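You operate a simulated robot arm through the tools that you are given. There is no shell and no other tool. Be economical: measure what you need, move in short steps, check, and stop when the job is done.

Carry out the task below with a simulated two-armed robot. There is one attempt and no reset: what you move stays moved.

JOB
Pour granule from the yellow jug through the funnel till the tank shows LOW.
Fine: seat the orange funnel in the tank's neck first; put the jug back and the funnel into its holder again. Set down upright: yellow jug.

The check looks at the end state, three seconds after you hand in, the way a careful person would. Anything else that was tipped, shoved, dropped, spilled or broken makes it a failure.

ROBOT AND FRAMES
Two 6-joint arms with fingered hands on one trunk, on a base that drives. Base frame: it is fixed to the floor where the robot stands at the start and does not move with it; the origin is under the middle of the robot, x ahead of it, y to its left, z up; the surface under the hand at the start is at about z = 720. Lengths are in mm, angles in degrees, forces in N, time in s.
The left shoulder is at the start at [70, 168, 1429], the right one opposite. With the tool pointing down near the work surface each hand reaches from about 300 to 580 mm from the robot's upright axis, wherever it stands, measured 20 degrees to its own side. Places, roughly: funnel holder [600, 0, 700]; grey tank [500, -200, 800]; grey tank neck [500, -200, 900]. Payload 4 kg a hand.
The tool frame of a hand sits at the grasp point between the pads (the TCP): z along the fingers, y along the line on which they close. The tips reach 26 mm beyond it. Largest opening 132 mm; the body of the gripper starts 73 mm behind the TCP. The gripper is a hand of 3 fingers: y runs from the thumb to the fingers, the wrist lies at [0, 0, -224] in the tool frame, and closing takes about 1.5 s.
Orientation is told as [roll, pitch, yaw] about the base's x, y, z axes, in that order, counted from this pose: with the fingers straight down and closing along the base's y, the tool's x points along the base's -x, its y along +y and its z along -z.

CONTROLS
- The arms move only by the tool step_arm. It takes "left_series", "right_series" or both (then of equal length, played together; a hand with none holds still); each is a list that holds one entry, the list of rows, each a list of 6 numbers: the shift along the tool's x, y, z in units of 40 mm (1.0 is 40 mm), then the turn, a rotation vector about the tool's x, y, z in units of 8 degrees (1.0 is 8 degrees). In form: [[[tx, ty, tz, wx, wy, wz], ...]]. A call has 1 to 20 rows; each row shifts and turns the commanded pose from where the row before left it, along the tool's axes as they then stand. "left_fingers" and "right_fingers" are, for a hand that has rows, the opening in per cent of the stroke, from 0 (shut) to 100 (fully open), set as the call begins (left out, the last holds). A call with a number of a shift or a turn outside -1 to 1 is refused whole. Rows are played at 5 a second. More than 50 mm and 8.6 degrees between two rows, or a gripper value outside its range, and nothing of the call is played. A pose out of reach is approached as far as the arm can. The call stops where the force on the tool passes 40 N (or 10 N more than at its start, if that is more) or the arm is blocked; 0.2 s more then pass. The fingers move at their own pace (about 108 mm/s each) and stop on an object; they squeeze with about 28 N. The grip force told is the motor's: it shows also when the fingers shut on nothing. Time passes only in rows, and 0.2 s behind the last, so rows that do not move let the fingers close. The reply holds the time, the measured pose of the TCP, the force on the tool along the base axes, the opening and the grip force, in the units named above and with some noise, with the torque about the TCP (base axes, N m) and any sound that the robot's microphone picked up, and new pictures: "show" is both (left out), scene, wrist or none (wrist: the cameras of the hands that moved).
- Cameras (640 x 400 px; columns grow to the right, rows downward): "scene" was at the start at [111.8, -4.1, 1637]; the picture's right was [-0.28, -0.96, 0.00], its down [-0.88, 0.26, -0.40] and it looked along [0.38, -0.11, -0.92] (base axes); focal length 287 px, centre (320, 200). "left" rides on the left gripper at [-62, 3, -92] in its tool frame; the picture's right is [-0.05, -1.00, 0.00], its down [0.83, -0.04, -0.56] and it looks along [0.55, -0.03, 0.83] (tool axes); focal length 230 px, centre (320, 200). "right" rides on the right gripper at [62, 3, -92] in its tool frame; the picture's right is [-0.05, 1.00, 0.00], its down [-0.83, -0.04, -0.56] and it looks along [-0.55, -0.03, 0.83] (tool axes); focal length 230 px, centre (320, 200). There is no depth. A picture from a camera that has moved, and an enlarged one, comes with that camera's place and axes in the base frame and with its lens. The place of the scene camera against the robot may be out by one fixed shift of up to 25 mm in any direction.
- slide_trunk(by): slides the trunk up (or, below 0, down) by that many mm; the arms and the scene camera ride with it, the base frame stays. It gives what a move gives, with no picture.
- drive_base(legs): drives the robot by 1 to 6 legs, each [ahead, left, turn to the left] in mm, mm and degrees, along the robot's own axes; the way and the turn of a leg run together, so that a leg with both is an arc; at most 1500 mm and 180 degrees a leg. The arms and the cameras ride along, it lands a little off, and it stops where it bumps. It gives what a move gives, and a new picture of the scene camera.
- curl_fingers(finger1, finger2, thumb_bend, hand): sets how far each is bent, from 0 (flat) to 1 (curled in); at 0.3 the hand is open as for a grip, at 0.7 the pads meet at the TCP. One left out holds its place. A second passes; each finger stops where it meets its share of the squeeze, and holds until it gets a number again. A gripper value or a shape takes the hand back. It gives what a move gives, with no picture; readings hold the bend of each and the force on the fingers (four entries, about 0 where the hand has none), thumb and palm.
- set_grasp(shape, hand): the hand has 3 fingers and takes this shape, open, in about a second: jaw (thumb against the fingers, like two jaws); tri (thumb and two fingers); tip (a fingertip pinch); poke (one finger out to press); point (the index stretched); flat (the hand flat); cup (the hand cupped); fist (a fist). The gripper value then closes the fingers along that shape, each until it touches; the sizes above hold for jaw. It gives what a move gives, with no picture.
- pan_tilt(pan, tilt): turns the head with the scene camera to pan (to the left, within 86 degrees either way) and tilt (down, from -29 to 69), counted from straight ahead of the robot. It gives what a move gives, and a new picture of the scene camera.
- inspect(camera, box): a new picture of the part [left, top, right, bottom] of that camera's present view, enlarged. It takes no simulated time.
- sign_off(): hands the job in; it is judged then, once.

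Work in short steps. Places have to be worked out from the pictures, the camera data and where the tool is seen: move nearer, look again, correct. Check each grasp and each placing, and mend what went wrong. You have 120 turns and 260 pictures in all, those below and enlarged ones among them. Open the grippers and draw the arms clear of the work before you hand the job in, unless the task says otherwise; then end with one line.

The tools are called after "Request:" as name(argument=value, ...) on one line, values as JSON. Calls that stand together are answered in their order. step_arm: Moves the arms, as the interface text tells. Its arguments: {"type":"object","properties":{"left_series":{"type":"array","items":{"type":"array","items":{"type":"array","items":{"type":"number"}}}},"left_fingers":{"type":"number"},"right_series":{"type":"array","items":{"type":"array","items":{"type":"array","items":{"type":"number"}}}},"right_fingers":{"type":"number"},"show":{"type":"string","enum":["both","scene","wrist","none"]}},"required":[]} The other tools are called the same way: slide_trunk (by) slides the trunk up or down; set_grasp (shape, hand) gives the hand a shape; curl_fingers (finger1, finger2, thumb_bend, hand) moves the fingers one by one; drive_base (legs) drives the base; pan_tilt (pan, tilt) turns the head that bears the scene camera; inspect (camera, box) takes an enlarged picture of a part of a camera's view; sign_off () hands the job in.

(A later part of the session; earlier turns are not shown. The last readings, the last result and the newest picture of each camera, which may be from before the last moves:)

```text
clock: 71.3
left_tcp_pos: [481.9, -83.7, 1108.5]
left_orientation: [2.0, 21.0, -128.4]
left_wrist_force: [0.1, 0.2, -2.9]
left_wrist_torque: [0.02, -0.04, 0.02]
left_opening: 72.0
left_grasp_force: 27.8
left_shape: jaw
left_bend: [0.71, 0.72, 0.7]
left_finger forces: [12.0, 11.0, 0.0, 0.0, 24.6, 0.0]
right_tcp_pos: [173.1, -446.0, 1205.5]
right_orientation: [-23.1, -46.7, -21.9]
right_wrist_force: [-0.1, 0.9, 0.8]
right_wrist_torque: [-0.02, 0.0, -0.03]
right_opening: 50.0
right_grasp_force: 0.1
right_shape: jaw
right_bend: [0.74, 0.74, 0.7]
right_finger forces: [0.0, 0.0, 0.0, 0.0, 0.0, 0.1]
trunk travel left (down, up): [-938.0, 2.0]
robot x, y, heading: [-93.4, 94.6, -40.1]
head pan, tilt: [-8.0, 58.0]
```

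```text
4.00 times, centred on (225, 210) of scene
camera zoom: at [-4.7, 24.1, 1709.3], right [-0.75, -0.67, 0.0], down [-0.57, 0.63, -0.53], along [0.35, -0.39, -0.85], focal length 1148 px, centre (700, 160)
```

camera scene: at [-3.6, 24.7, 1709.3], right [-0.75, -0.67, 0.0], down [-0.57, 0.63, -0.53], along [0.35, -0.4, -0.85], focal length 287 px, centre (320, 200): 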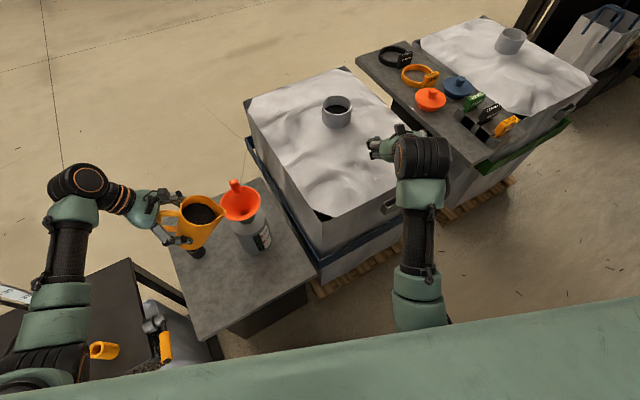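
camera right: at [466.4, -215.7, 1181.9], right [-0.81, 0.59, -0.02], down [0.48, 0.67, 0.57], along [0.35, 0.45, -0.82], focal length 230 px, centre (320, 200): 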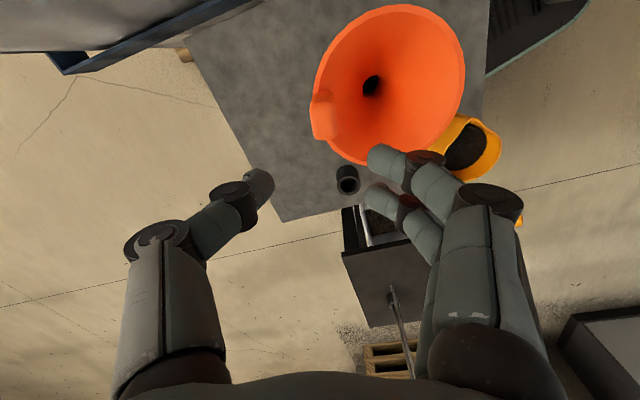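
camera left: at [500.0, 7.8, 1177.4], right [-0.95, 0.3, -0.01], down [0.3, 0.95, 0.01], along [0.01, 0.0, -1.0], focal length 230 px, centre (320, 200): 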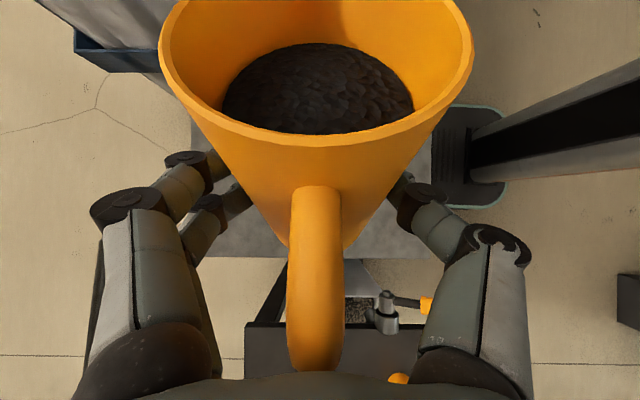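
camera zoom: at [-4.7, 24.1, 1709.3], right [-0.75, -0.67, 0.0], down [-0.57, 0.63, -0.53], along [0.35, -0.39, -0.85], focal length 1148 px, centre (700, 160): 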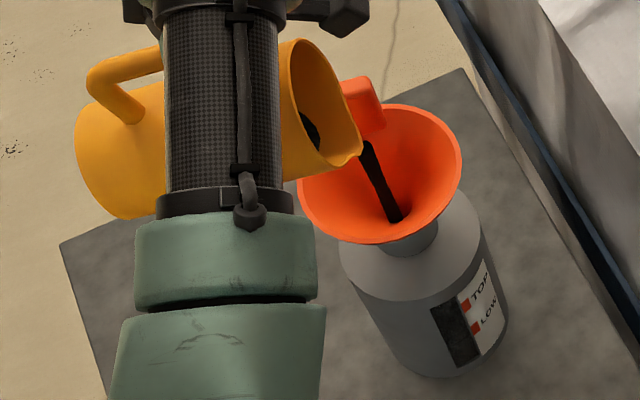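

Flow has started, straight into the funnel. Check the window and whether the flow stops.

Request:
inspect(camera="scene", box=[235, 225, 257, 253])

Request:
step_arm(left_series=[[[0, 0, 0, 0, 0, 0], [0, 0, 0, 0, 0, 0]]], show="none")

Request:
inspect(camera="scene", box=[210, 180, 270, 260])

```text
14.29 times, centred on (246, 239) of scene
camera zoom: at [-4.7, 24.1, 1709.3], right [-0.75, -0.67, 0.0], down [-0.57, 0.63, -0.53], along [0.35, -0.39, -0.85], focal length 4101 px, centre (1377, -357)
```

zoom: 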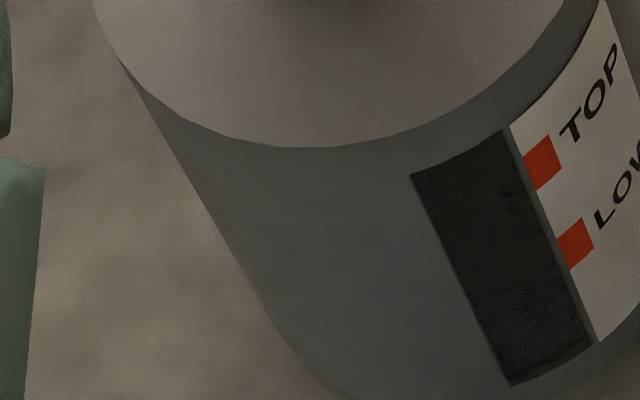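

```text
clock: 71.9
left_tcp_pos: [481.9, -81.7, 1108.2]
left_orientation: [2.2, 21.0, -128.5]
left_wrist_force: [-0.4, 0.4, -3.1]
left_wrist_torque: [-0.02, 0.02, -0.03]
left_opening: 72.0
left_grasp_force: 27.8
left_shape: jaw
left_bend: [0.71, 0.72, 0.7]
left_finger forces: [12.0, 10.9, 0.0, 0.0, 24.5, 0.0]
right_tcp_pos: [173.8, -445.3, 1204.1]
right_orientation: [-23.0, -46.8, -21.8]
right_wrist_force: [0.2, -0.6, -0.5]
right_wrist_torque: [0.0, -0.01, -0.01]
right_opening: 50.1
right_grasp_force: 0.0
right_shape: jaw
right_bend: [0.74, 0.74, 0.7]
right_finger forces: [0.0, 0.0, 0.0, 0.0, 0.0, 0.0]
trunk travel left (down, up): [-938.0, 2.0]
robot x, y, heading: [-94.1, 94.3, -40.2]
head pan, tilt: [-8.0, 58.0]
```

```text
5.00 times, centred on (240, 220) of scene
camera zoom: at [-4.6, 24.2, 1709.3], right [-0.75, -0.67, 0.0], down [-0.57, 0.63, -0.53], along [0.35, -0.4, -0.85], focal length 1435 px, centre (720, 100)
```

zoom: 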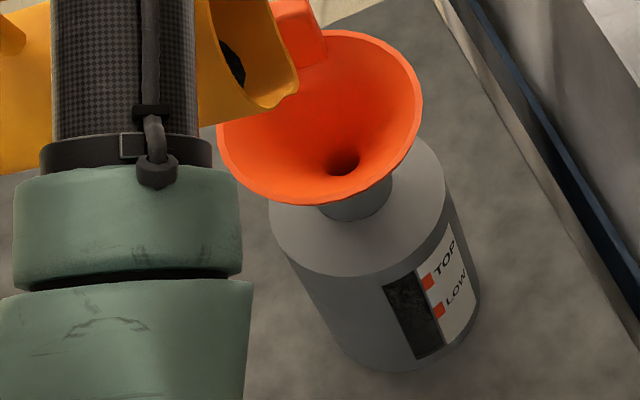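

Request:
inspect(camera="scene", box=[246, 229, 258, 253])

```text
16.00 times, centred on (252, 241) of scene
camera zoom: at [-4.6, 24.2, 1709.3], right [-0.75, -0.67, 0.0], down [-0.57, 0.63, -0.53], along [0.35, -0.4, -0.85], focal length 4593 px, centre (1408, -456)
```

zoom: 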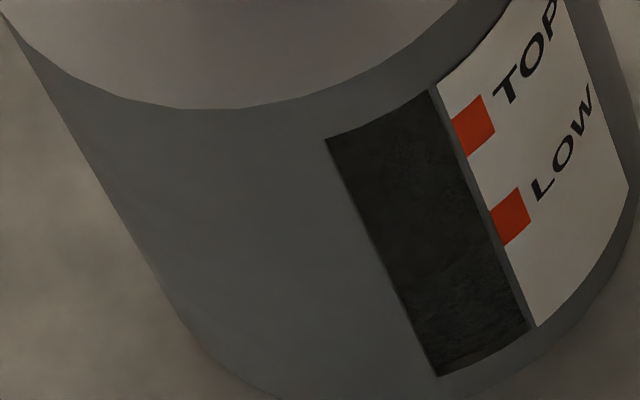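

Request:
inspect(camera="scene", box=[250, 233, 257, 251])

Request:
inspect(camera="scene", box=[247, 240, 257, 246])

```text
16.00 times, centred on (254, 242) of scene
camera zoom: at [-4.6, 24.2, 1709.3], right [-0.75, -0.67, 0.0], down [-0.57, 0.63, -0.53], along [0.35, -0.4, -0.85], focal length 4593 px, centre (1384, -472)
```

zoom: 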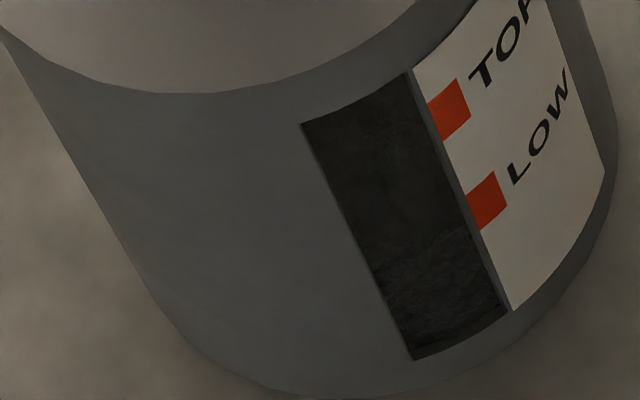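

```text
16.00 times, centred on (252, 243) of scene
camera zoom: at [-4.6, 24.2, 1709.3], right [-0.75, -0.67, 0.0], down [-0.57, 0.63, -0.53], along [0.35, -0.4, -0.85], focal length 4593 px, centre (1408, -488)
```

zoom: 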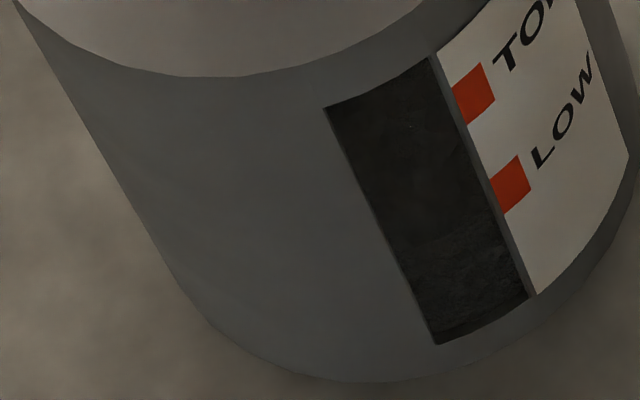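

Flow stopped, and the level might already be near LOW. I tilt back to stop pouring and inspect the window in better light.

Request:
step_arm(left_series=[[[0.09, 0, 0.13, 0, -0.5, 0], [0.09, 0, 0.13, 0, -0.5, 0], [0.09, 0, 0.13, 0, -0.5, 0], [0.09, 0, 0.13, 0, -0.5, 0], [0.09, 0, 0.13, 0, -0.5, 0], [0.09, 0, 0.1, 0, -0.5, 0], [0.09, 0, 0.1, 0, -0.5, 0], [0.09, 0, 0.08, 0, -0.5, 0], [0.05, 0, 0.04, 0, -0.5, 0], [0.03, 0, 0.02, 0, -0.5, 0], [0, 0, 0, 0, -0.5, 0], [0, 0, 0, 0, -0.5, 0]]], show="none")

Request:
inspect(camera="scene", box=[150, 150, 290, 280])

Request:
inspect(camera="scene", box=[246, 229, 258, 253])

```text
clock: 74.5
left_tcp_pos: [506.3, -55.8, 1073.2]
left_orientation: [2.3, -27.1, -130.2]
left_wrist_force: [-0.1, 0.4, -2.4]
left_wrist_torque: [0.03, -0.04, 0.0]
left_opening: 71.8
left_grasp_force: 27.8
left_shape: jaw
left_bend: [0.71, 0.72, 0.7]
left_finger forces: [11.9, 11.2, 0.0, 0.0, 24.7, 0.0]
right_tcp_pos: [174.4, -445.1, 1205.2]
right_orientation: [-23.0, -46.8, -21.9]
right_wrist_force: [-0.2, -0.7, -0.2]
right_wrist_torque: [0.02, 0.0, 0.0]
right_opening: 50.4
right_grasp_force: 0.0
right_shape: jaw
right_bend: [0.74, 0.74, 0.7]
right_finger forces: [0.1, 0.0, 0.1, 0.1, 0.1, 0.0]
trunk travel left (down, up): [-938.0, 2.0]
robot x, y, heading: [-93.0, 96.7, -40.1]
head pan, tilt: [-8.0, 58.0]
```

```text
3.08 times, centred on (220, 215) of scene
camera zoom: at [-4.1, 24.8, 1709.3], right [-0.75, -0.67, 0.0], down [-0.57, 0.63, -0.53], along [0.35, -0.4, -0.85], focal length 883 px, centre (628, 154)
```

zoom: 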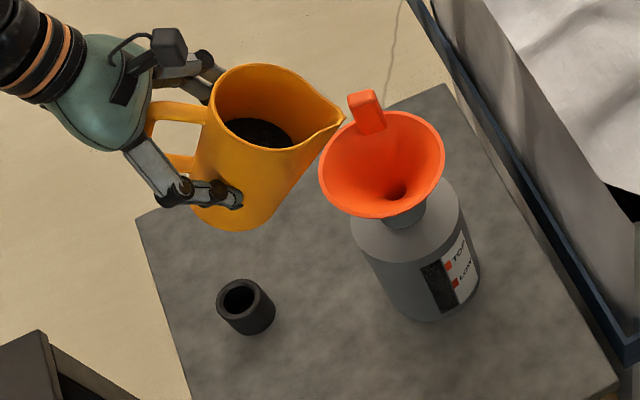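

```text
16.00 times, centred on (252, 241) of scene
camera zoom: at [-4.1, 24.8, 1709.3], right [-0.75, -0.67, 0.0], down [-0.57, 0.63, -0.53], along [0.35, -0.4, -0.85], focal length 4593 px, centre (1408, -456)
```

zoom: 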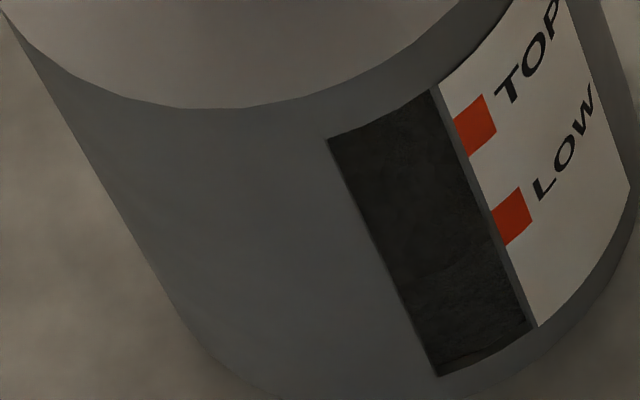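

The jug's level fell noticeably. I withdraw and upright the jug, then back the robot off to see the window at a flatter angle.

Request:
step_arm(left_series=[[[0.55, 0, -0.28, 0, 0, 0], [0.55, 0, -0.28, 0, 0, 0], [0.55, 0, -0.28, 0, 0, 0], [0.55, 0, -0.28, 0, 0, 0], [0, 0, 0, 0, -0.5, 0], [0, 0, 0, 0, -0.5, 0], [0, 0, 0, 0, -0.5, 0], [0, 0, 0, 0, -0.5, 0], [0, 0, 0, 0, -0.5, 0], [0, 0, 0, 0, -0.5, 0], [0, 0, 0, 0, -0.5, 0], [0, 0, 0, 0, -0.4, 0]]], show="none")

Request:
drive_base(legs=[[-383, -321, 0]])

```text
clock: 77.1
left_tcp_pos: [555.6, 19.4, 1077.3]
left_orientation: [3.8, -58.3, -132.4]
left_wrist_force: [0.1, -0.6, -2.7]
left_wrist_torque: [0.05, -0.03, -0.01]
left_opening: 71.8
left_grasp_force: 28.7
left_shape: jaw
left_bend: [0.71, 0.72, 0.7]
left_finger forces: [12.0, 11.3, 0.0, 0.0, 24.8, 0.0]
left hand out of reach, approached as far as the arm can: row 12
right_tcp_pos: [174.1, -445.8, 1204.9]
right_orientation: [-23.0, -46.7, -21.9]
right_wrist_force: [0.4, 0.1, -0.4]
right_wrist_torque: [0.02, 0.01, -0.03]
right_opening: 50.3
right_grasp_force: 0.1
right_shape: jaw
right_bend: [0.74, 0.74, 0.7]
right_finger forces: [0.0, 0.0, 0.0, 0.0, 0.1, 0.0]
trunk travel left (down, up): [-938.0, 2.0]
robot x, y, heading: [-94.8, 97.1, -40.1]
head pan, tilt: [-8.0, 58.0]
```

```text
clock: 80.0
left_tcp_pos: [56.6, 21.3, 1074.4]
left_orientation: [3.5, -58.4, -132.2]
left_wrist_force: [0.1, 0.9, -2.6]
left_wrist_torque: [0.03, -0.03, -0.03]
left_opening: 71.8
left_grasp_force: 27.6
left_shape: jaw
left_bend: [0.71, 0.72, 0.7]
left_finger forces: [12.0, 11.4, 0.0, 0.0, 24.7, 0.0]
right_tcp_pos: [-325.1, -443.4, 1203.8]
right_orientation: [-23.0, -46.7, -21.9]
right_wrist_force: [1.0, 0.1, -0.5]
right_wrist_torque: [-0.01, 0.01, -0.03]
right_opening: 50.0
right_grasp_force: 0.1
right_shape: jaw
right_bend: [0.74, 0.74, 0.7]
right_finger forces: [0.1, 0.0, 0.0, 0.1, 0.0, 0.0]
trunk travel left (down, up): [-938.0, 2.0]
robot x, y, heading: [-596.7, 99.1, -40.4]
head pan, tilt: [-8.0, 58.0]
camera scene: at [-502.2, 27.9, 1709.2], right [-0.75, -0.67, 0.0], down [-0.57, 0.63, -0.53], along [0.35, -0.4, -0.85], focal length 287 px, centre (320, 200)
```

scene: 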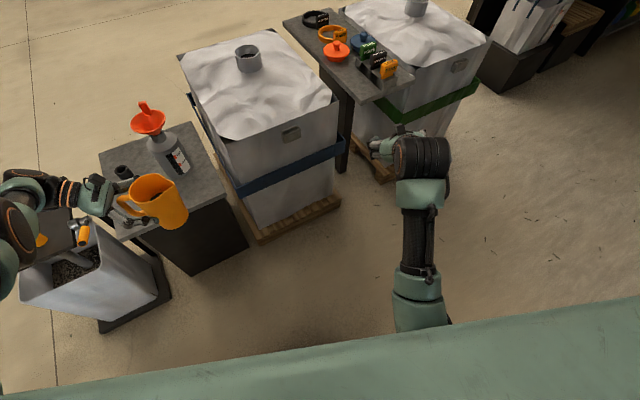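

Clear of the tables here; lower the trunk for a flatter view and zoom on the window.

Request:
slide_trunk(by=-350)

Request:
pan_tilt(pan=20, tilt=35)

```text
clock: 83.4
left_tcp_pos: [54.8, 22.3, 726.2]
left_orientation: [3.7, -58.3, -132.3]
left_wrist_force: [-0.5, 0.1, -2.5]
left_wrist_torque: [0.04, -0.05, 0.01]
left_opening: 71.8
left_grasp_force: 28.1
left_shape: jaw
left_bend: [0.71, 0.72, 0.7]
left_finger forces: [12.1, 11.4, 0.0, 0.0, 24.7, 0.1]
right_tcp_pos: [-327.0, -442.8, 854.1]
right_orientation: [-23.0, -46.7, -22.0]
right_wrist_force: [-0.6, 0.3, 0.1]
right_wrist_torque: [0.03, 0.0, 0.03]
right_opening: 50.1
right_grasp_force: 0.0
right_shape: jaw
right_bend: [0.74, 0.74, 0.7]
right_finger forces: [0.0, 0.0, 0.1, 0.1, 0.0, 0.0]
trunk travel left (down, up): [-588.0, 352.0]
robot x, y, heading: [-595.5, 101.2, -40.2]
head pan, tilt: [-8.0, 58.0]
```

```text
clock: 84.4
left_tcp_pos: [55.5, 22.5, 727.2]
left_orientation: [3.6, -58.3, -132.4]
left_wrist_force: [-0.3, 0.0, -2.2]
left_wrist_torque: [0.08, -0.01, 0.0]
left_opening: 71.8
left_grasp_force: 27.9
left_shape: jaw
left_bend: [0.71, 0.72, 0.7]
left_finger forces: [12.2, 11.4, 0.1, 0.1, 24.6, 0.0]
right_tcp_pos: [-326.7, -443.0, 853.8]
right_orientation: [-23.0, -46.7, -21.9]
right_wrist_force: [-0.2, -0.2, -0.5]
right_wrist_torque: [0.01, 0.01, -0.01]
right_opening: 50.1
right_grasp_force: 0.1
right_shape: jaw
right_bend: [0.74, 0.74, 0.7]
right_finger forces: [0.0, 0.0, 0.0, 0.0, 0.1, 0.1]
trunk travel left (down, up): [-588.0, 352.0]
robot x, y, heading: [-594.3, 100.2, -40.4]
head pan, tilt: [20.0, 35.0]
camera scene: at [-468.2, 48.8, 1391.2], right [-0.35, -0.94, 0.0], down [-0.54, 0.2, -0.82], along [0.77, -0.28, -0.57], focal length 287 px, centre (320, 200)
```

scene: 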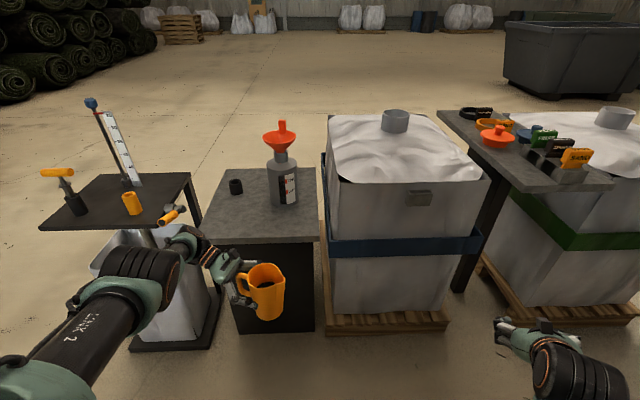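

Excellent view. Zoom in on the tank and window.

Request:
inspect(camera="scene", box=[255, 115, 310, 215])

Request:
inspect(camera="scene", box=[276, 170, 300, 208])

```text
4.00 times, centred on (282, 165) of scene
camera zoom: at [-468.2, 48.8, 1391.2], right [-0.35, -0.94, 0.0], down [-0.54, 0.2, -0.82], along [0.77, -0.28, -0.57], focal length 1148 px, centre (470, 340)
```

zoom: 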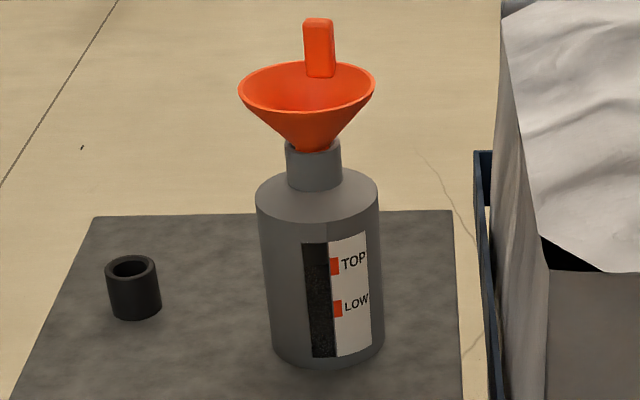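

```text
10.53 times, centred on (288, 189) of scene
camera zoom: at [-468.2, 48.8, 1391.2], right [-0.35, -0.94, 0.0], down [-0.54, 0.2, -0.82], along [0.77, -0.28, -0.57], focal length 3022 px, centre (657, 316)
```

zoom: 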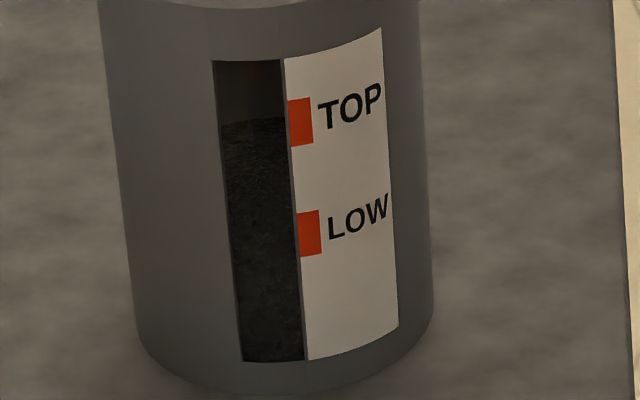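

Request:
inspect(camera="scene", box=[278, 174, 290, 190])

Request:
inspect(camera="scene", box=[278, 188, 290, 206])

```text
16.00 times, centred on (284, 182) of scene
camera zoom: at [-468.2, 48.8, 1391.2], right [-0.35, -0.94, 0.0], down [-0.54, 0.2, -0.82], along [0.77, -0.28, -0.57], focal length 4593 px, centre (896, 488)
```

zoom: 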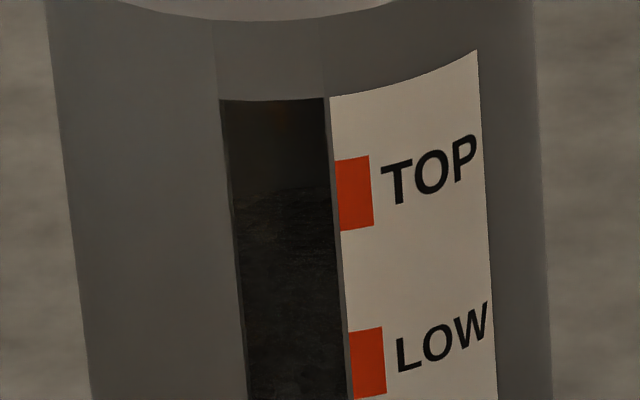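

```text
16.00 times, centred on (284, 197) of scene
camera zoom: at [-468.2, 48.8, 1391.2], right [-0.35, -0.94, 0.0], down [-0.54, 0.2, -0.82], along [0.77, -0.28, -0.57], focal length 4593 px, centre (896, 248)
```

zoom: 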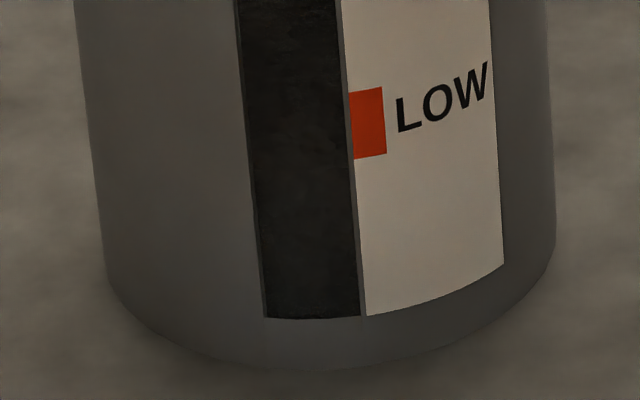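

The window is see-through: I'm looking down onto the granule surface inside, so the level is lower than it appears. I lower the trunk more to look horizontally.

Request:
slide_trunk(by=-430)

Request:
pan_tilt(pan=25, tilt=10)

```text
refused: -430 is not a number from -400 to 400
```

```text
clock: 85.3
left_tcp_pos: [55.7, 21.4, 725.6]
left_orientation: [3.5, -58.3, -132.3]
left_wrist_force: [0.0, 0.0, -3.5]
left_wrist_torque: [0.02, -0.05, 0.04]
left_opening: 72.0
left_grasp_force: 28.2
left_shape: jaw
left_bend: [0.71, 0.72, 0.7]
left_finger forces: [12.1, 11.4, 0.0, 0.1, 24.8, 0.0]
right_tcp_pos: [-327.8, -441.9, 854.0]
right_orientation: [-23.0, -46.7, -22.0]
right_wrist_force: [-1.1, 0.6, 0.0]
right_wrist_torque: [0.02, 0.02, 0.01]
right_opening: 50.3
right_grasp_force: 0.0
right_shape: jaw
right_bend: [0.74, 0.74, 0.7]
right_finger forces: [0.1, 0.0, 0.1, 0.0, 0.1, 0.0]
trunk travel left (down, up): [-588.0, 352.0]
robot x, y, heading: [-591.2, 99.5, -40.3]
head pan, tilt: [25.0, 10.0]
camera scene: at [-461.0, 54.8, 1431.3], right [-0.26, -0.96, 0.0], down [-0.17, 0.05, -0.98], along [0.95, -0.26, -0.17], focal length 287 px, centre (320, 200)
```

scene: 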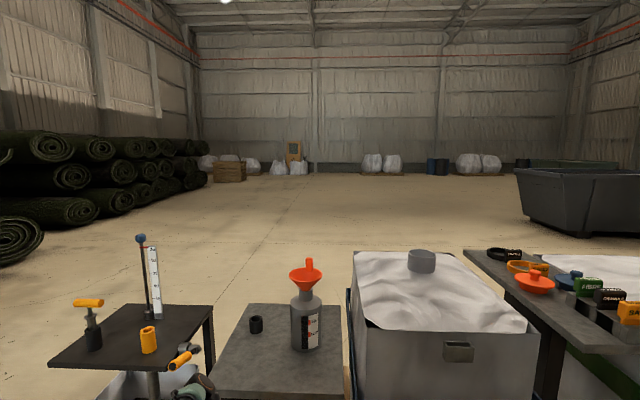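

Request:
slide_trunk(by=-400)

Request:
pan_tilt(pan=25, tilt=12)

```text
clock: 89.1
left_tcp_pos: [54.9, 22.4, 326.4]
left_orientation: [3.6, -58.3, -132.3]
left_wrist_force: [-0.2, 0.4, -3.4]
left_wrist_torque: [0.07, -0.03, 0.01]
left_opening: 71.8
left_grasp_force: 28.2
left_shape: jaw
left_bend: [0.71, 0.72, 0.7]
left_finger forces: [12.1, 11.4, 0.0, 0.1, 24.8, 0.1]
right_tcp_pos: [-327.7, -441.7, 454.8]
right_orientation: [-23.0, -46.8, -22.0]
right_wrist_force: [-0.4, 0.1, 0.1]
right_wrist_torque: [0.02, -0.01, 0.0]
right_opening: 50.4
right_grasp_force: 0.0
right_shape: jaw
right_bend: [0.74, 0.74, 0.7]
right_finger forces: [0.0, 0.0, 0.0, 0.0, 0.1, 0.1]
trunk travel left (down, up): [-188.0, 752.0]
robot x, y, heading: [-595.2, 104.0, -40.2]
head pan, tilt: [25.0, 10.0]
```

```text
clock: 89.7
left_tcp_pos: [54.1, 21.9, 326.5]
left_orientation: [3.7, -58.3, -132.2]
left_wrist_force: [0.6, -0.2, -3.2]
left_wrist_torque: [0.04, -0.09, 0.02]
left_opening: 71.6
left_grasp_force: 27.7
left_shape: jaw
left_bend: [0.71, 0.72, 0.7]
left_finger forces: [12.2, 11.3, 0.0, 0.0, 24.7, 0.0]
right_tcp_pos: [-327.8, -441.8, 454.5]
right_orientation: [-23.1, -46.8, -22.0]
right_wrist_force: [-0.5, 0.2, -0.1]
right_wrist_torque: [0.01, 0.02, 0.03]
right_opening: 50.3
right_grasp_force: 0.1
right_shape: jaw
right_bend: [0.74, 0.74, 0.7]
right_finger forces: [0.0, 0.0, 0.0, 0.0, 0.0, 0.1]
trunk travel left (down, up): [-188.0, 752.0]
robot x, y, heading: [-596.5, 101.4, -40.2]
head pan, tilt: [25.0, 12.0]
camera scene: at [-461.0, 54.8, 1028.1], right [-0.26, -0.96, 0.0], down [-0.2, 0.05, -0.98], along [0.94, -0.26, -0.21], focal length 287 px, centre (320, 200)
```

scene: 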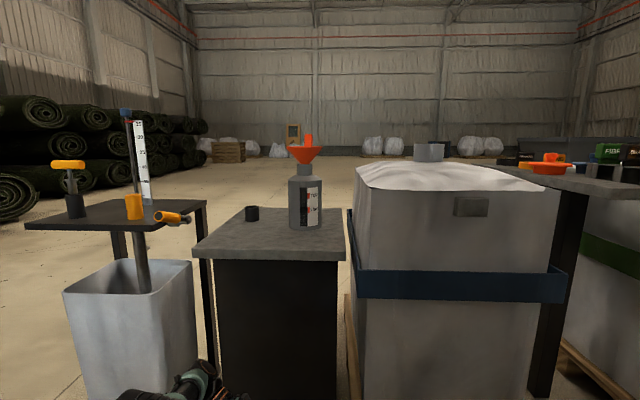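

Request:
inspect(camera="scene", box=[294, 184, 320, 230])

Request:
inspect(camera="scene", box=[300, 190, 315, 215])

```text
8.70 times, centred on (307, 207) of scene
camera zoom: at [-461.0, 54.8, 1028.1], right [-0.26, -0.96, 0.0], down [-0.2, 0.05, -0.98], along [0.94, -0.26, -0.21], focal length 2496 px, centre (433, 139)
```

zoom: 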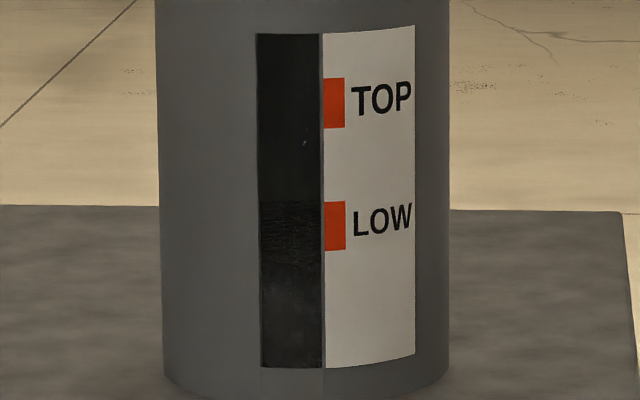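

```text
16.00 times, centred on (308, 202) of scene
camera zoom: at [-461.0, 54.8, 1028.1], right [-0.26, -0.96, 0.0], down [-0.2, 0.05, -0.98], along [0.94, -0.26, -0.21], focal length 4593 px, centre (520, 160)
```

zoom: 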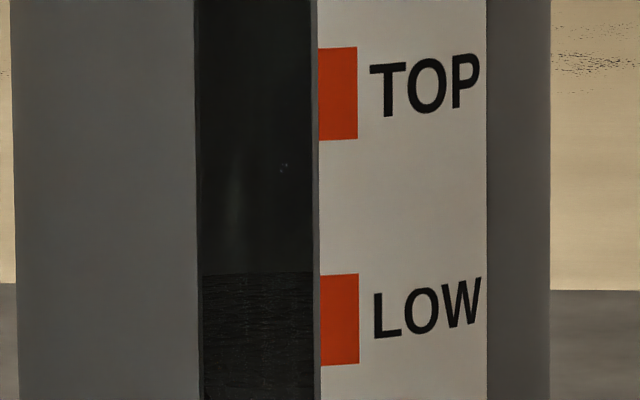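

Lower the trunk the last bit so that the view is level with the window.

Request:
slide_trunk(by=-180)

Request:
inspect(camera="scene", box=[285, 135, 330, 210])

```text
clock: 91.9
left_tcp_pos: [54.4, 21.2, 197.2]
left_orientation: [5.4, -59.3, -134.0]
left_wrist_force: [-0.5, -0.5, -1.9]
left_wrist_torque: [0.07, -0.04, -0.01]
left_opening: 71.7
left_grasp_force: 28.2
left_shape: jaw
left_bend: [0.71, 0.72, 0.7]
left_finger forces: [12.5, 11.6, 0.1, 0.0, 25.4, 0.0]
right_tcp_pos: [-326.9, -441.6, 337.3]
right_orientation: [-25.2, -47.4, -20.3]
right_wrist_force: [0.9, 0.2, 1.0]
right_wrist_torque: [0.02, 0.01, 0.02]
right_opening: 50.0
right_grasp_force: 0.0
right_shape: jaw
right_bend: [0.74, 0.74, 0.7]
right_finger forces: [0.1, 0.1, 0.1, 0.0, 0.0, 0.0]
trunk travel left (down, up): [-48.0, 892.0]
robot x, y, heading: [-596.5, 99.6, -40.2]
head pan, tilt: [25.0, 12.0]
stopped: the arm was blocked; the commanded pose is now the measured one
```

```text
5.33 times, centred on (308, 172) of scene
camera zoom: at [-460.3, 70.9, 898.4], right [-0.26, -0.96, 0.02], down [-0.2, 0.03, -0.98], along [0.94, -0.26, -0.2], focal length 1531 px, centre (387, 347)
```

zoom: 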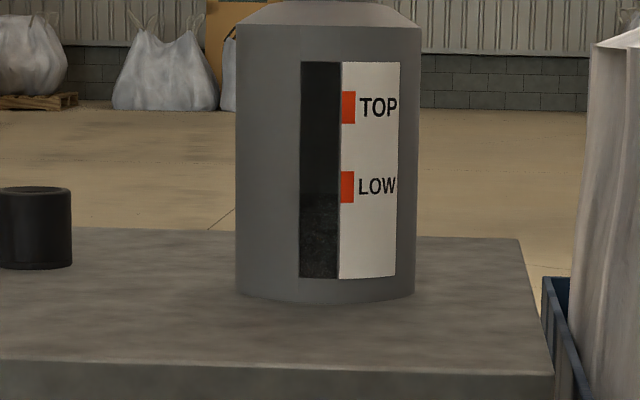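

Blocked slightly at the bottom; zoom on the window first, then I'll raise.

Request:
inspect(camera="scene", box=[300, 150, 315, 185])

Request:
slide_trunk(by=60)

```text
11.43 times, centred on (308, 168) of scene
camera zoom: at [-460.3, 70.9, 898.4], right [-0.26, -0.96, 0.02], down [-0.2, 0.03, -0.98], along [0.94, -0.26, -0.2], focal length 3281 px, centre (463, 571)
```

zoom: 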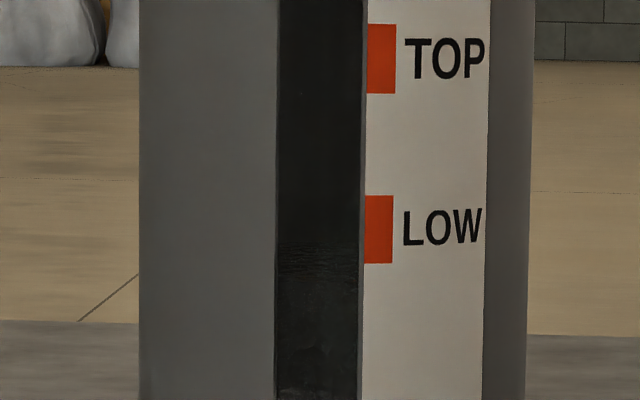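

```text
clock: 92.9
left_tcp_pos: [54.6, 22.2, 246.6]
left_orientation: [3.7, -58.2, -132.2]
left_wrist_force: [0.0, -0.5, -3.0]
left_wrist_torque: [0.06, -0.03, 0.02]
left_opening: 72.0
left_grasp_force: 28.6
left_shape: jaw
left_bend: [0.71, 0.72, 0.7]
left_finger forces: [12.5, 11.6, 0.0, 0.1, 25.3, 0.0]
right_tcp_pos: [-328.8, -447.0, 378.7]
right_orientation: [-24.4, -47.0, -21.1]
right_wrist_force: [-0.5, -0.5, 0.2]
right_wrist_torque: [-0.02, -0.02, 0.03]
right_opening: 49.9
right_grasp_force: 0.1
right_shape: jaw
right_bend: [0.74, 0.74, 0.7]
right_finger forces: [0.0, 0.0, 0.1, 0.0, 0.0, 0.0]
trunk travel left (down, up): [-108.0, 832.0]
robot x, y, heading: [-593.3, 97.5, -40.5]
head pan, tilt: [25.0, 12.0]
```

Level is about 16 mm below the LOW mark's centre, so roughly one more equal pour is needed. Raise the trunk fully and drive back to the pour station.

Request:
slide_trunk(by=400)

Request:
slide_trunk(by=400)

Request:
slide_trunk(by=30)

Request:
pan_tilt(pan=-8, tilt=58)

Request:
drive_base(legs=[[383, 321, 0]])

```text
clock: 96.7
left_tcp_pos: [54.7, 21.8, 646.4]
left_orientation: [3.6, -58.3, -132.3]
left_wrist_force: [-0.4, 0.1, -2.0]
left_wrist_torque: [0.06, -0.07, -0.01]
left_opening: 71.7
left_grasp_force: 27.7
left_shape: jaw
left_bend: [0.71, 0.72, 0.7]
left_finger forces: [12.4, 11.6, 0.0, 0.0, 25.2, 0.0]
right_tcp_pos: [-328.2, -448.2, 778.3]
right_orientation: [-24.3, -47.2, -20.9]
right_wrist_force: [0.3, -0.3, -0.7]
right_wrist_torque: [-0.01, -0.04, -0.03]
right_opening: 49.9
right_grasp_force: 0.1
right_shape: jaw
right_bend: [0.74, 0.74, 0.7]
right_finger forces: [0.0, 0.0, 0.0, 0.1, 0.0, 0.1]
trunk travel left (down, up): [-508.0, 432.0]
robot x, y, heading: [-596.0, 102.0, -40.3]
head pan, tilt: [25.0, 12.0]
```

```text
clock: 100.6
left_tcp_pos: [54.6, 22.4, 1045.5]
left_orientation: [3.6, -58.2, -132.3]
left_wrist_force: [0.0, -0.1, -2.4]
left_wrist_torque: [0.02, -0.01, -0.01]
left_opening: 71.9
left_grasp_force: 28.2
left_shape: jaw
left_bend: [0.71, 0.72, 0.7]
left_finger forces: [12.5, 11.5, 0.1, 0.1, 25.3, 0.1]
right_tcp_pos: [-327.2, -448.3, 1179.1]
right_orientation: [-24.3, -47.0, -20.9]
right_wrist_force: [-0.4, 0.2, 1.1]
right_wrist_torque: [0.01, 0.0, 0.02]
right_opening: 50.2
right_grasp_force: 0.0
right_shape: jaw
right_bend: [0.74, 0.74, 0.7]
right_finger forces: [0.1, 0.1, 0.0, 0.0, 0.0, 0.1]
trunk travel left (down, up): [-908.0, 32.0]
robot x, y, heading: [-595.4, 103.6, -40.2]
head pan, tilt: [25.0, 12.0]
```

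```text
clock: 101.3
left_tcp_pos: [55.8, 22.9, 1077.2]
left_orientation: [3.6, -58.4, -132.3]
left_wrist_force: [1.1, -1.3, -2.4]
left_wrist_torque: [0.04, -0.02, 0.0]
left_opening: 71.7
left_grasp_force: 27.6
left_shape: jaw
left_bend: [0.71, 0.72, 0.7]
left_finger forces: [12.4, 11.5, 0.0, 0.0, 25.2, 0.0]
right_tcp_pos: [-327.4, -448.4, 1209.3]
right_orientation: [-24.3, -47.1, -21.0]
right_wrist_force: [-1.0, 0.2, -0.7]
right_wrist_torque: [0.01, -0.01, -0.04]
right_opening: 50.0
right_grasp_force: 0.1
right_shape: jaw
right_bend: [0.74, 0.74, 0.7]
right_finger forces: [0.1, 0.0, 0.0, 0.1, 0.0, 0.0]
trunk travel left (down, up): [-938.0, 2.0]
robot x, y, heading: [-593.9, 98.3, -40.3]
head pan, tilt: [25.0, 12.0]
```

```text
clock: 102.5
left_tcp_pos: [55.5, 21.9, 1077.8]
left_orientation: [3.6, -58.2, -132.3]
left_wrist_force: [-0.1, -0.9, -2.8]
left_wrist_torque: [0.02, -0.05, 0.0]
left_opening: 72.0
left_grasp_force: 27.9
left_shape: jaw
left_bend: [0.71, 0.72, 0.7]
left_finger forces: [12.3, 11.5, 0.0, 0.1, 25.2, 0.1]
right_tcp_pos: [-326.7, -447.1, 1209.2]
right_orientation: [-24.3, -47.1, -21.0]
right_wrist_force: [0.9, 0.7, -0.7]
right_wrist_torque: [-0.01, 0.0, -0.03]
right_opening: 50.3
right_grasp_force: 0.0
right_shape: jaw
right_bend: [0.74, 0.74, 0.7]
right_finger forces: [0.1, 0.0, 0.0, 0.0, 0.0, 0.1]
trunk travel left (down, up): [-938.0, 2.0]
robot x, y, heading: [-594.3, 97.7, -40.1]
head pan, tilt: [-8.0, 58.0]
camera scene: at [-504.9, 28.1, 1709.4], right [-0.75, -0.67, 0.0], down [-0.56, 0.63, -0.53], along [0.35, -0.4, -0.85], focal length 287 px, centre (320, 200)
```

scene: 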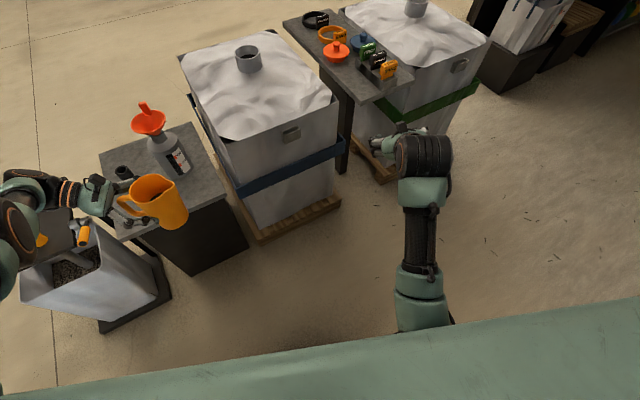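

```text
clock: 105.4
left_tcp_pos: [549.7, 20.5, 1077.7]
left_orientation: [3.6, -58.2, -132.5]
left_wrist_force: [-0.2, 0.5, -2.5]
left_wrist_torque: [0.06, -0.07, 0.02]
left_opening: 71.8
left_grasp_force: 28.0
left_shape: jaw
left_bend: [0.71, 0.72, 0.7]
left_finger forces: [12.5, 11.5, 0.0, 0.0, 25.2, 0.0]
right_tcp_pos: [165.5, -448.5, 1209.0]
right_orientation: [-24.3, -47.2, -21.1]
right_wrist_force: [-0.7, 0.2, 0.2]
right_wrist_torque: [0.0, -0.02, 0.02]
right_opening: 50.3
right_grasp_force: 0.1
right_shape: jaw
right_bend: [0.74, 0.74, 0.7]
right_finger forces: [0.1, 0.0, 0.0, 0.0, 0.1, 0.0]
trunk travel left (down, up): [-938.0, 2.0]
robot x, y, heading: [-99.0, 99.8, -40.3]
head pan, tilt: [-8.0, 58.0]
camera scene: at [-10.4, 27.1, 1709.5], right [-0.75, -0.66, 0.0], down [-0.56, 0.63, -0.53], along [0.35, -0.4, -0.85], focal length 287 px, centre (320, 200)
```

scene: 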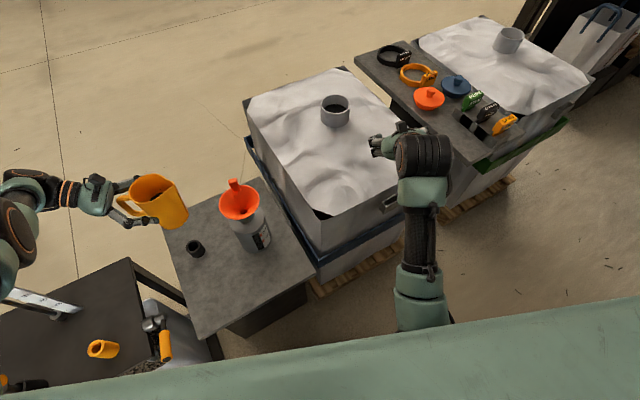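

Tilt to ~31° and move forward again over the funnel (with a small x correction).

Request:
step_arm(left_series=[[[0, 0, 0, 0, 0.4, 0], [0, 0, 0, 0, 0.5, 0], [0, 0, 0, 0, 0.5, 0], [0, 0, 0, 0, 0.5, 0], [0, 0, 0, 0, 0.5, 0], [0, 0, 0, 0, 0.5, 0], [0, 0, 0, 0, 0.5, 0], [0, 0, 0, 0, 0.5, 0], [-0.5, 0.13, 0.28, 0, 0, 0], [-0.55, 0, 0.28, 0, 0, 0], [-0.55, 0, 0.28, 0, 0, 0], [-0.55, 0, 0.28, 0, 0, 0], [0, 0, 0, 0, 0, 0]]], show="none")

Request:
inspect(camera="scene", box=[150, 150, 290, 280])

```text
clock: 108.2
left_tcp_pos: [584.7, -78.5, 1033.5]
left_orientation: [2.2, -27.2, -130.5]
left_wrist_force: [0.0, -0.9, -2.5]
left_wrist_torque: [0.01, 0.02, -0.01]
left_opening: 71.8
left_grasp_force: 27.9
left_shape: jaw
left_bend: [0.71, 0.72, 0.7]
left_finger forces: [12.3, 11.2, 0.1, 0.0, 24.8, 0.1]
left hand out of reach, approached as far as the arm can: row 1, 2, 3, 4, 5, 6, 7, 8, 9, 10, 11, 12
right_tcp_pos: [168.2, -449.1, 1208.7]
right_orientation: [-24.4, -47.0, -21.1]
right_wrist_force: [-1.1, 0.4, 0.1]
right_wrist_torque: [-0.01, -0.04, 0.02]
right_opening: 50.4
right_grasp_force: 0.0
right_shape: jaw
right_bend: [0.74, 0.74, 0.7]
right_finger forces: [0.0, 0.0, 0.0, 0.0, 0.0, 0.0]
trunk travel left (down, up): [-938.0, 2.0]
robot x, y, heading: [-96.5, 96.7, -40.6]
head pan, tilt: [-8.0, 58.0]
```

```text
3.08 times, centred on (220, 215) of scene
camera zoom: at [-7.6, 27.2, 1709.3], right [-0.75, -0.66, 0.0], down [-0.56, 0.63, -0.53], along [0.35, -0.4, -0.85], focal length 883 px, centre (628, 154)
```

zoom: 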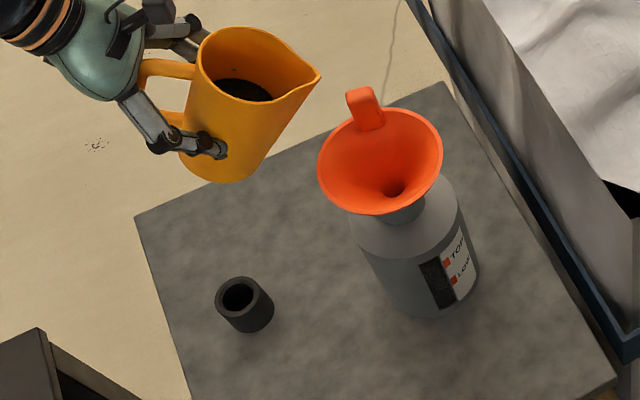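

The arm was deflected by the reach limit. I raise and back off a little, shift sideways, then go forward to the known pouring spot.

Request:
step_arm(left_series=[[[0.215, 0, -0.67, 0, 0, 0], [0.215, 0, -0.67, 0, 0, 0], [0, -0.48, 0, 0, 0, 0], [0, -0.48, 0, 0, 0, 0], [0, -0.48, 0, 0, 0, 0], [0, -0.48, 0, 0, 0, 0], [-0.5, 0, 0.26, 0, 0, 0], [-0.5, 0, 0.26, 0, 0, 0], [-0.5, 0, 0.26, 0, 0, 0], [0, 0, 0, 0, 0, 0]]], show="none")

Request:
inspect(camera="scene", box=[150, 150, 290, 280])

```text
clock: 110.4
left_tcp_pos: [586.8, -79.3, 1035.4]
left_orientation: [1.9, -27.2, -130.4]
left_wrist_force: [-0.7, -0.1, -3.1]
left_wrist_torque: [0.05, -0.03, 0.0]
left_opening: 71.5
left_grasp_force: 27.8
left_shape: jaw
left_bend: [0.71, 0.72, 0.7]
left_finger forces: [12.1, 11.3, 0.0, 0.0, 24.7, 0.1]
left hand out of reach, approached as far as the arm can: row 1, 3, 4, 5, 6, 7, 8, 9
right_tcp_pos: [170.2, -449.2, 1209.7]
right_orientation: [-24.4, -47.1, -21.2]
right_wrist_force: [0.0, 0.5, 0.6]
right_wrist_torque: [0.0, -0.01, -0.03]
right_opening: 50.0
right_grasp_force: 0.1
right_shape: jaw
right_bend: [0.74, 0.74, 0.7]
right_finger forces: [0.1, 0.0, 0.0, 0.1, 0.0, 0.0]
trunk travel left (down, up): [-938.0, 2.0]
robot x, y, heading: [-100.9, 96.7, -40.5]
head pan, tilt: [-8.0, 58.0]
```

```text
3.08 times, centred on (220, 215) of scene
camera zoom: at [-7.7, 27.2, 1709.3], right [-0.75, -0.66, 0.0], down [-0.56, 0.63, -0.53], along [0.35, -0.4, -0.85], focal length 883 px, centre (628, 154)
```

zoom: 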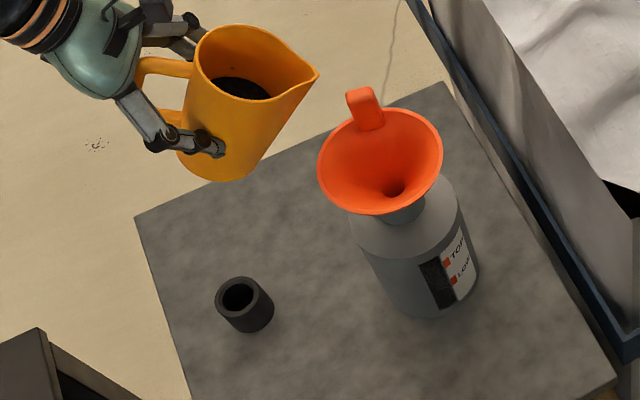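

The arm seems hung up at a limit. I bring the command back to the measured pose to recover, and watch whether it follows.

Request:
step_arm(left_series=[[[0.45, 0.8, 0.21, 0, 0, 0], [0.45, 0.8, 0.21, 0, 0, 0], [0.45, 0.8, 0.21, 0, 0, 0], [0.45, 0.8, 0.21, 0, 0, 0], [0.45, 0.8, 0.21, 0, 0, 0], [0, 0, 0, 0, 0, 0]]], show="none")

```text
clock: 111.8
left_tcp_pos: [589.4, -78.9, 1034.3]
left_orientation: [2.2, -27.0, -130.4]
left_wrist_force: [0.3, -0.7, -2.8]
left_wrist_torque: [0.07, -0.04, -0.01]
left_opening: 71.7
left_grasp_force: 28.2
left_shape: jaw
left_bend: [0.71, 0.72, 0.7]
left_finger forces: [12.1, 11.3, 0.0, 0.1, 24.8, 0.0]
left hand out of reach, approached as far as the arm can: row 1, 2, 3, 4, 5
right_tcp_pos: [168.1, -449.1, 1209.3]
right_orientation: [-24.3, -47.1, -21.1]
right_wrist_force: [0.2, 0.8, -0.1]
right_wrist_torque: [0.0, 0.03, -0.03]
right_opening: 49.9
right_grasp_force: 0.0
right_shape: jaw
right_bend: [0.74, 0.74, 0.7]
right_finger forces: [0.0, 0.0, 0.1, 0.0, 0.1, 0.0]
trunk travel left (down, up): [-938.0, 2.0]
robot x, y, heading: [-98.6, 93.9, -40.5]
head pan, tilt: [-8.0, 58.0]
```

Request:
step_arm(left_series=[[[0.3, 0, -0.3, 0, 0, 0]]], show="scene")

```text
clock: 112.2
left_tcp_pos: [597.7, -64.9, 1040.0]
left_orientation: [2.3, -27.1, -130.4]
left_wrist_force: [-0.2, -0.2, -3.4]
left_wrist_torque: [0.01, 0.0, 0.05]
left_opening: 71.5
left_grasp_force: 27.8
left_shape: jaw
left_bend: [0.71, 0.72, 0.7]
left_finger forces: [12.0, 11.2, 0.1, 0.0, 24.6, 0.2]
right_tcp_pos: [170.1, -447.4, 1209.1]
right_orientation: [-24.3, -47.1, -21.1]
right_wrist_force: [0.4, -0.2, -0.6]
right_wrist_torque: [0.0, 0.03, -0.01]
right_opening: 50.3
right_grasp_force: 0.0
right_shape: jaw
right_bend: [0.74, 0.74, 0.7]
right_finger forces: [0.0, 0.1, 0.1, 0.0, 0.0, 0.0]
trunk travel left (down, up): [-938.0, 2.0]
robot x, y, heading: [-95.0, 99.6, -40.3]
head pan, tilt: [-8.0, 58.0]
camera scene: at [-7.4, 27.8, 1709.4], right [-0.75, -0.66, 0.0], down [-0.56, 0.63, -0.53], along [0.35, -0.4, -0.85], focal length 287 px, centre (320, 200)
```

scene: 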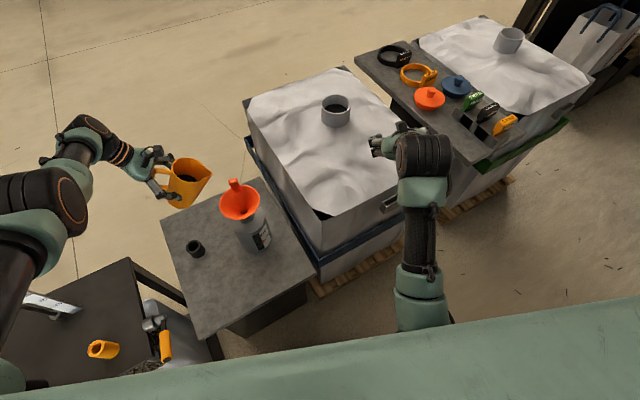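

It responds again. Back off a little more, then try the sideways move in smaller steps.

Request:
step_arm(left_series=[[[0.4, 0, -0.2, 0, 0, 0], [0.4, 0, -0.2, 0, 0, 0], [0, -0.4, 0, 0, 0, 0], [0, -0.4, 0, 0, 0, 0], [0, -0.4, 0, 0, 0, 0]]], show="none")

```text
clock: 113.4
left_tcp_pos: [605.3, -15.6, 1026.3]
left_orientation: [2.0, -27.2, -130.4]
left_wrist_force: [-0.3, 0.6, -3.2]
left_wrist_torque: [0.05, -0.02, -0.01]
left_opening: 71.3
left_grasp_force: 27.9
left_shape: jaw
left_bend: [0.71, 0.72, 0.7]
left_finger forces: [12.1, 11.3, 0.1, 0.0, 24.6, 0.0]
left hand out of reach, approached as far as the arm can: row 1, 2, 3, 4, 5
right_tcp_pos: [168.0, -448.4, 1209.0]
right_orientation: [-24.5, -47.2, -21.1]
right_wrist_force: [-0.4, 0.1, -0.2]
right_wrist_torque: [0.0, -0.01, -0.07]
right_opening: 50.0
right_grasp_force: 0.0
right_shape: jaw
right_bend: [0.74, 0.74, 0.7]
right_finger forces: [0.1, 0.1, 0.0, 0.0, 0.0, 0.0]
trunk travel left (down, up): [-938.0, 2.0]
robot x, y, heading: [-95.4, 102.7, -40.7]
head pan, tilt: [-8.0, 58.0]
```

Request:
step_arm(left_series=[[[-0.22, -0.66, 0.02, 0, 0, 0], [-0.22, -0.66, 0.02, 0, 0, 0], [-0.22, -0.66, 0.02, 0, 0, 0], [-0.22, -0.66, 0.02, 0, 0, 0], [0, 0, 0, 0, 0, 0]]], show="scene")

```text
clock: 114.6
left_tcp_pos: [589.6, 2.5, 987.9]
left_orientation: [2.0, -27.1, -130.4]
left_wrist_force: [-0.5, 0.7, -2.6]
left_wrist_torque: [0.04, -0.05, 0.02]
left_opening: 71.3
left_grasp_force: 27.7
left_shape: jaw
left_bend: [0.71, 0.72, 0.7]
left_finger forces: [12.1, 11.2, 0.1, 0.1, 24.7, 0.0]
left hand out of reach, approached as far as the arm can: row 1, 2, 3, 4
right_tcp_pos: [168.6, -448.5, 1207.6]
right_orientation: [-24.4, -47.1, -21.0]
right_wrist_force: [-0.2, 0.3, 0.4]
right_wrist_torque: [0.02, -0.05, -0.01]
right_opening: 49.8
right_grasp_force: 0.0
right_shape: jaw
right_bend: [0.74, 0.74, 0.7]
right_finger forces: [0.0, 0.0, 0.1, 0.0, 0.1, 0.1]
trunk travel left (down, up): [-938.0, 2.0]
robot x, y, heading: [-96.5, 97.9, -40.4]
head pan, tilt: [-8.0, 58.0]
camera scene: at [-7.7, 27.2, 1709.4], right [-0.75, -0.66, 0.0], down [-0.56, 0.63, -0.53], along [0.35, -0.4, -0.85], focal length 287 px, centre (320, 200)
```

scene: 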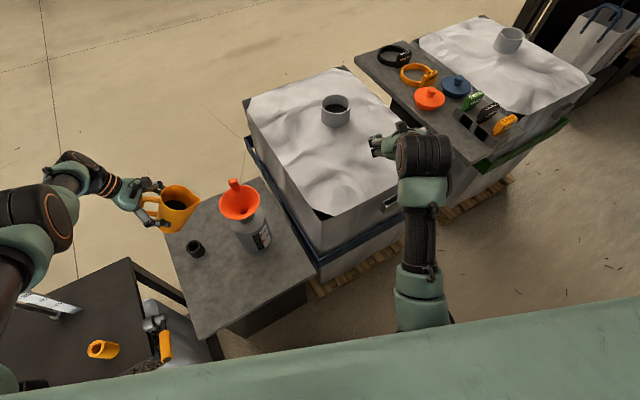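

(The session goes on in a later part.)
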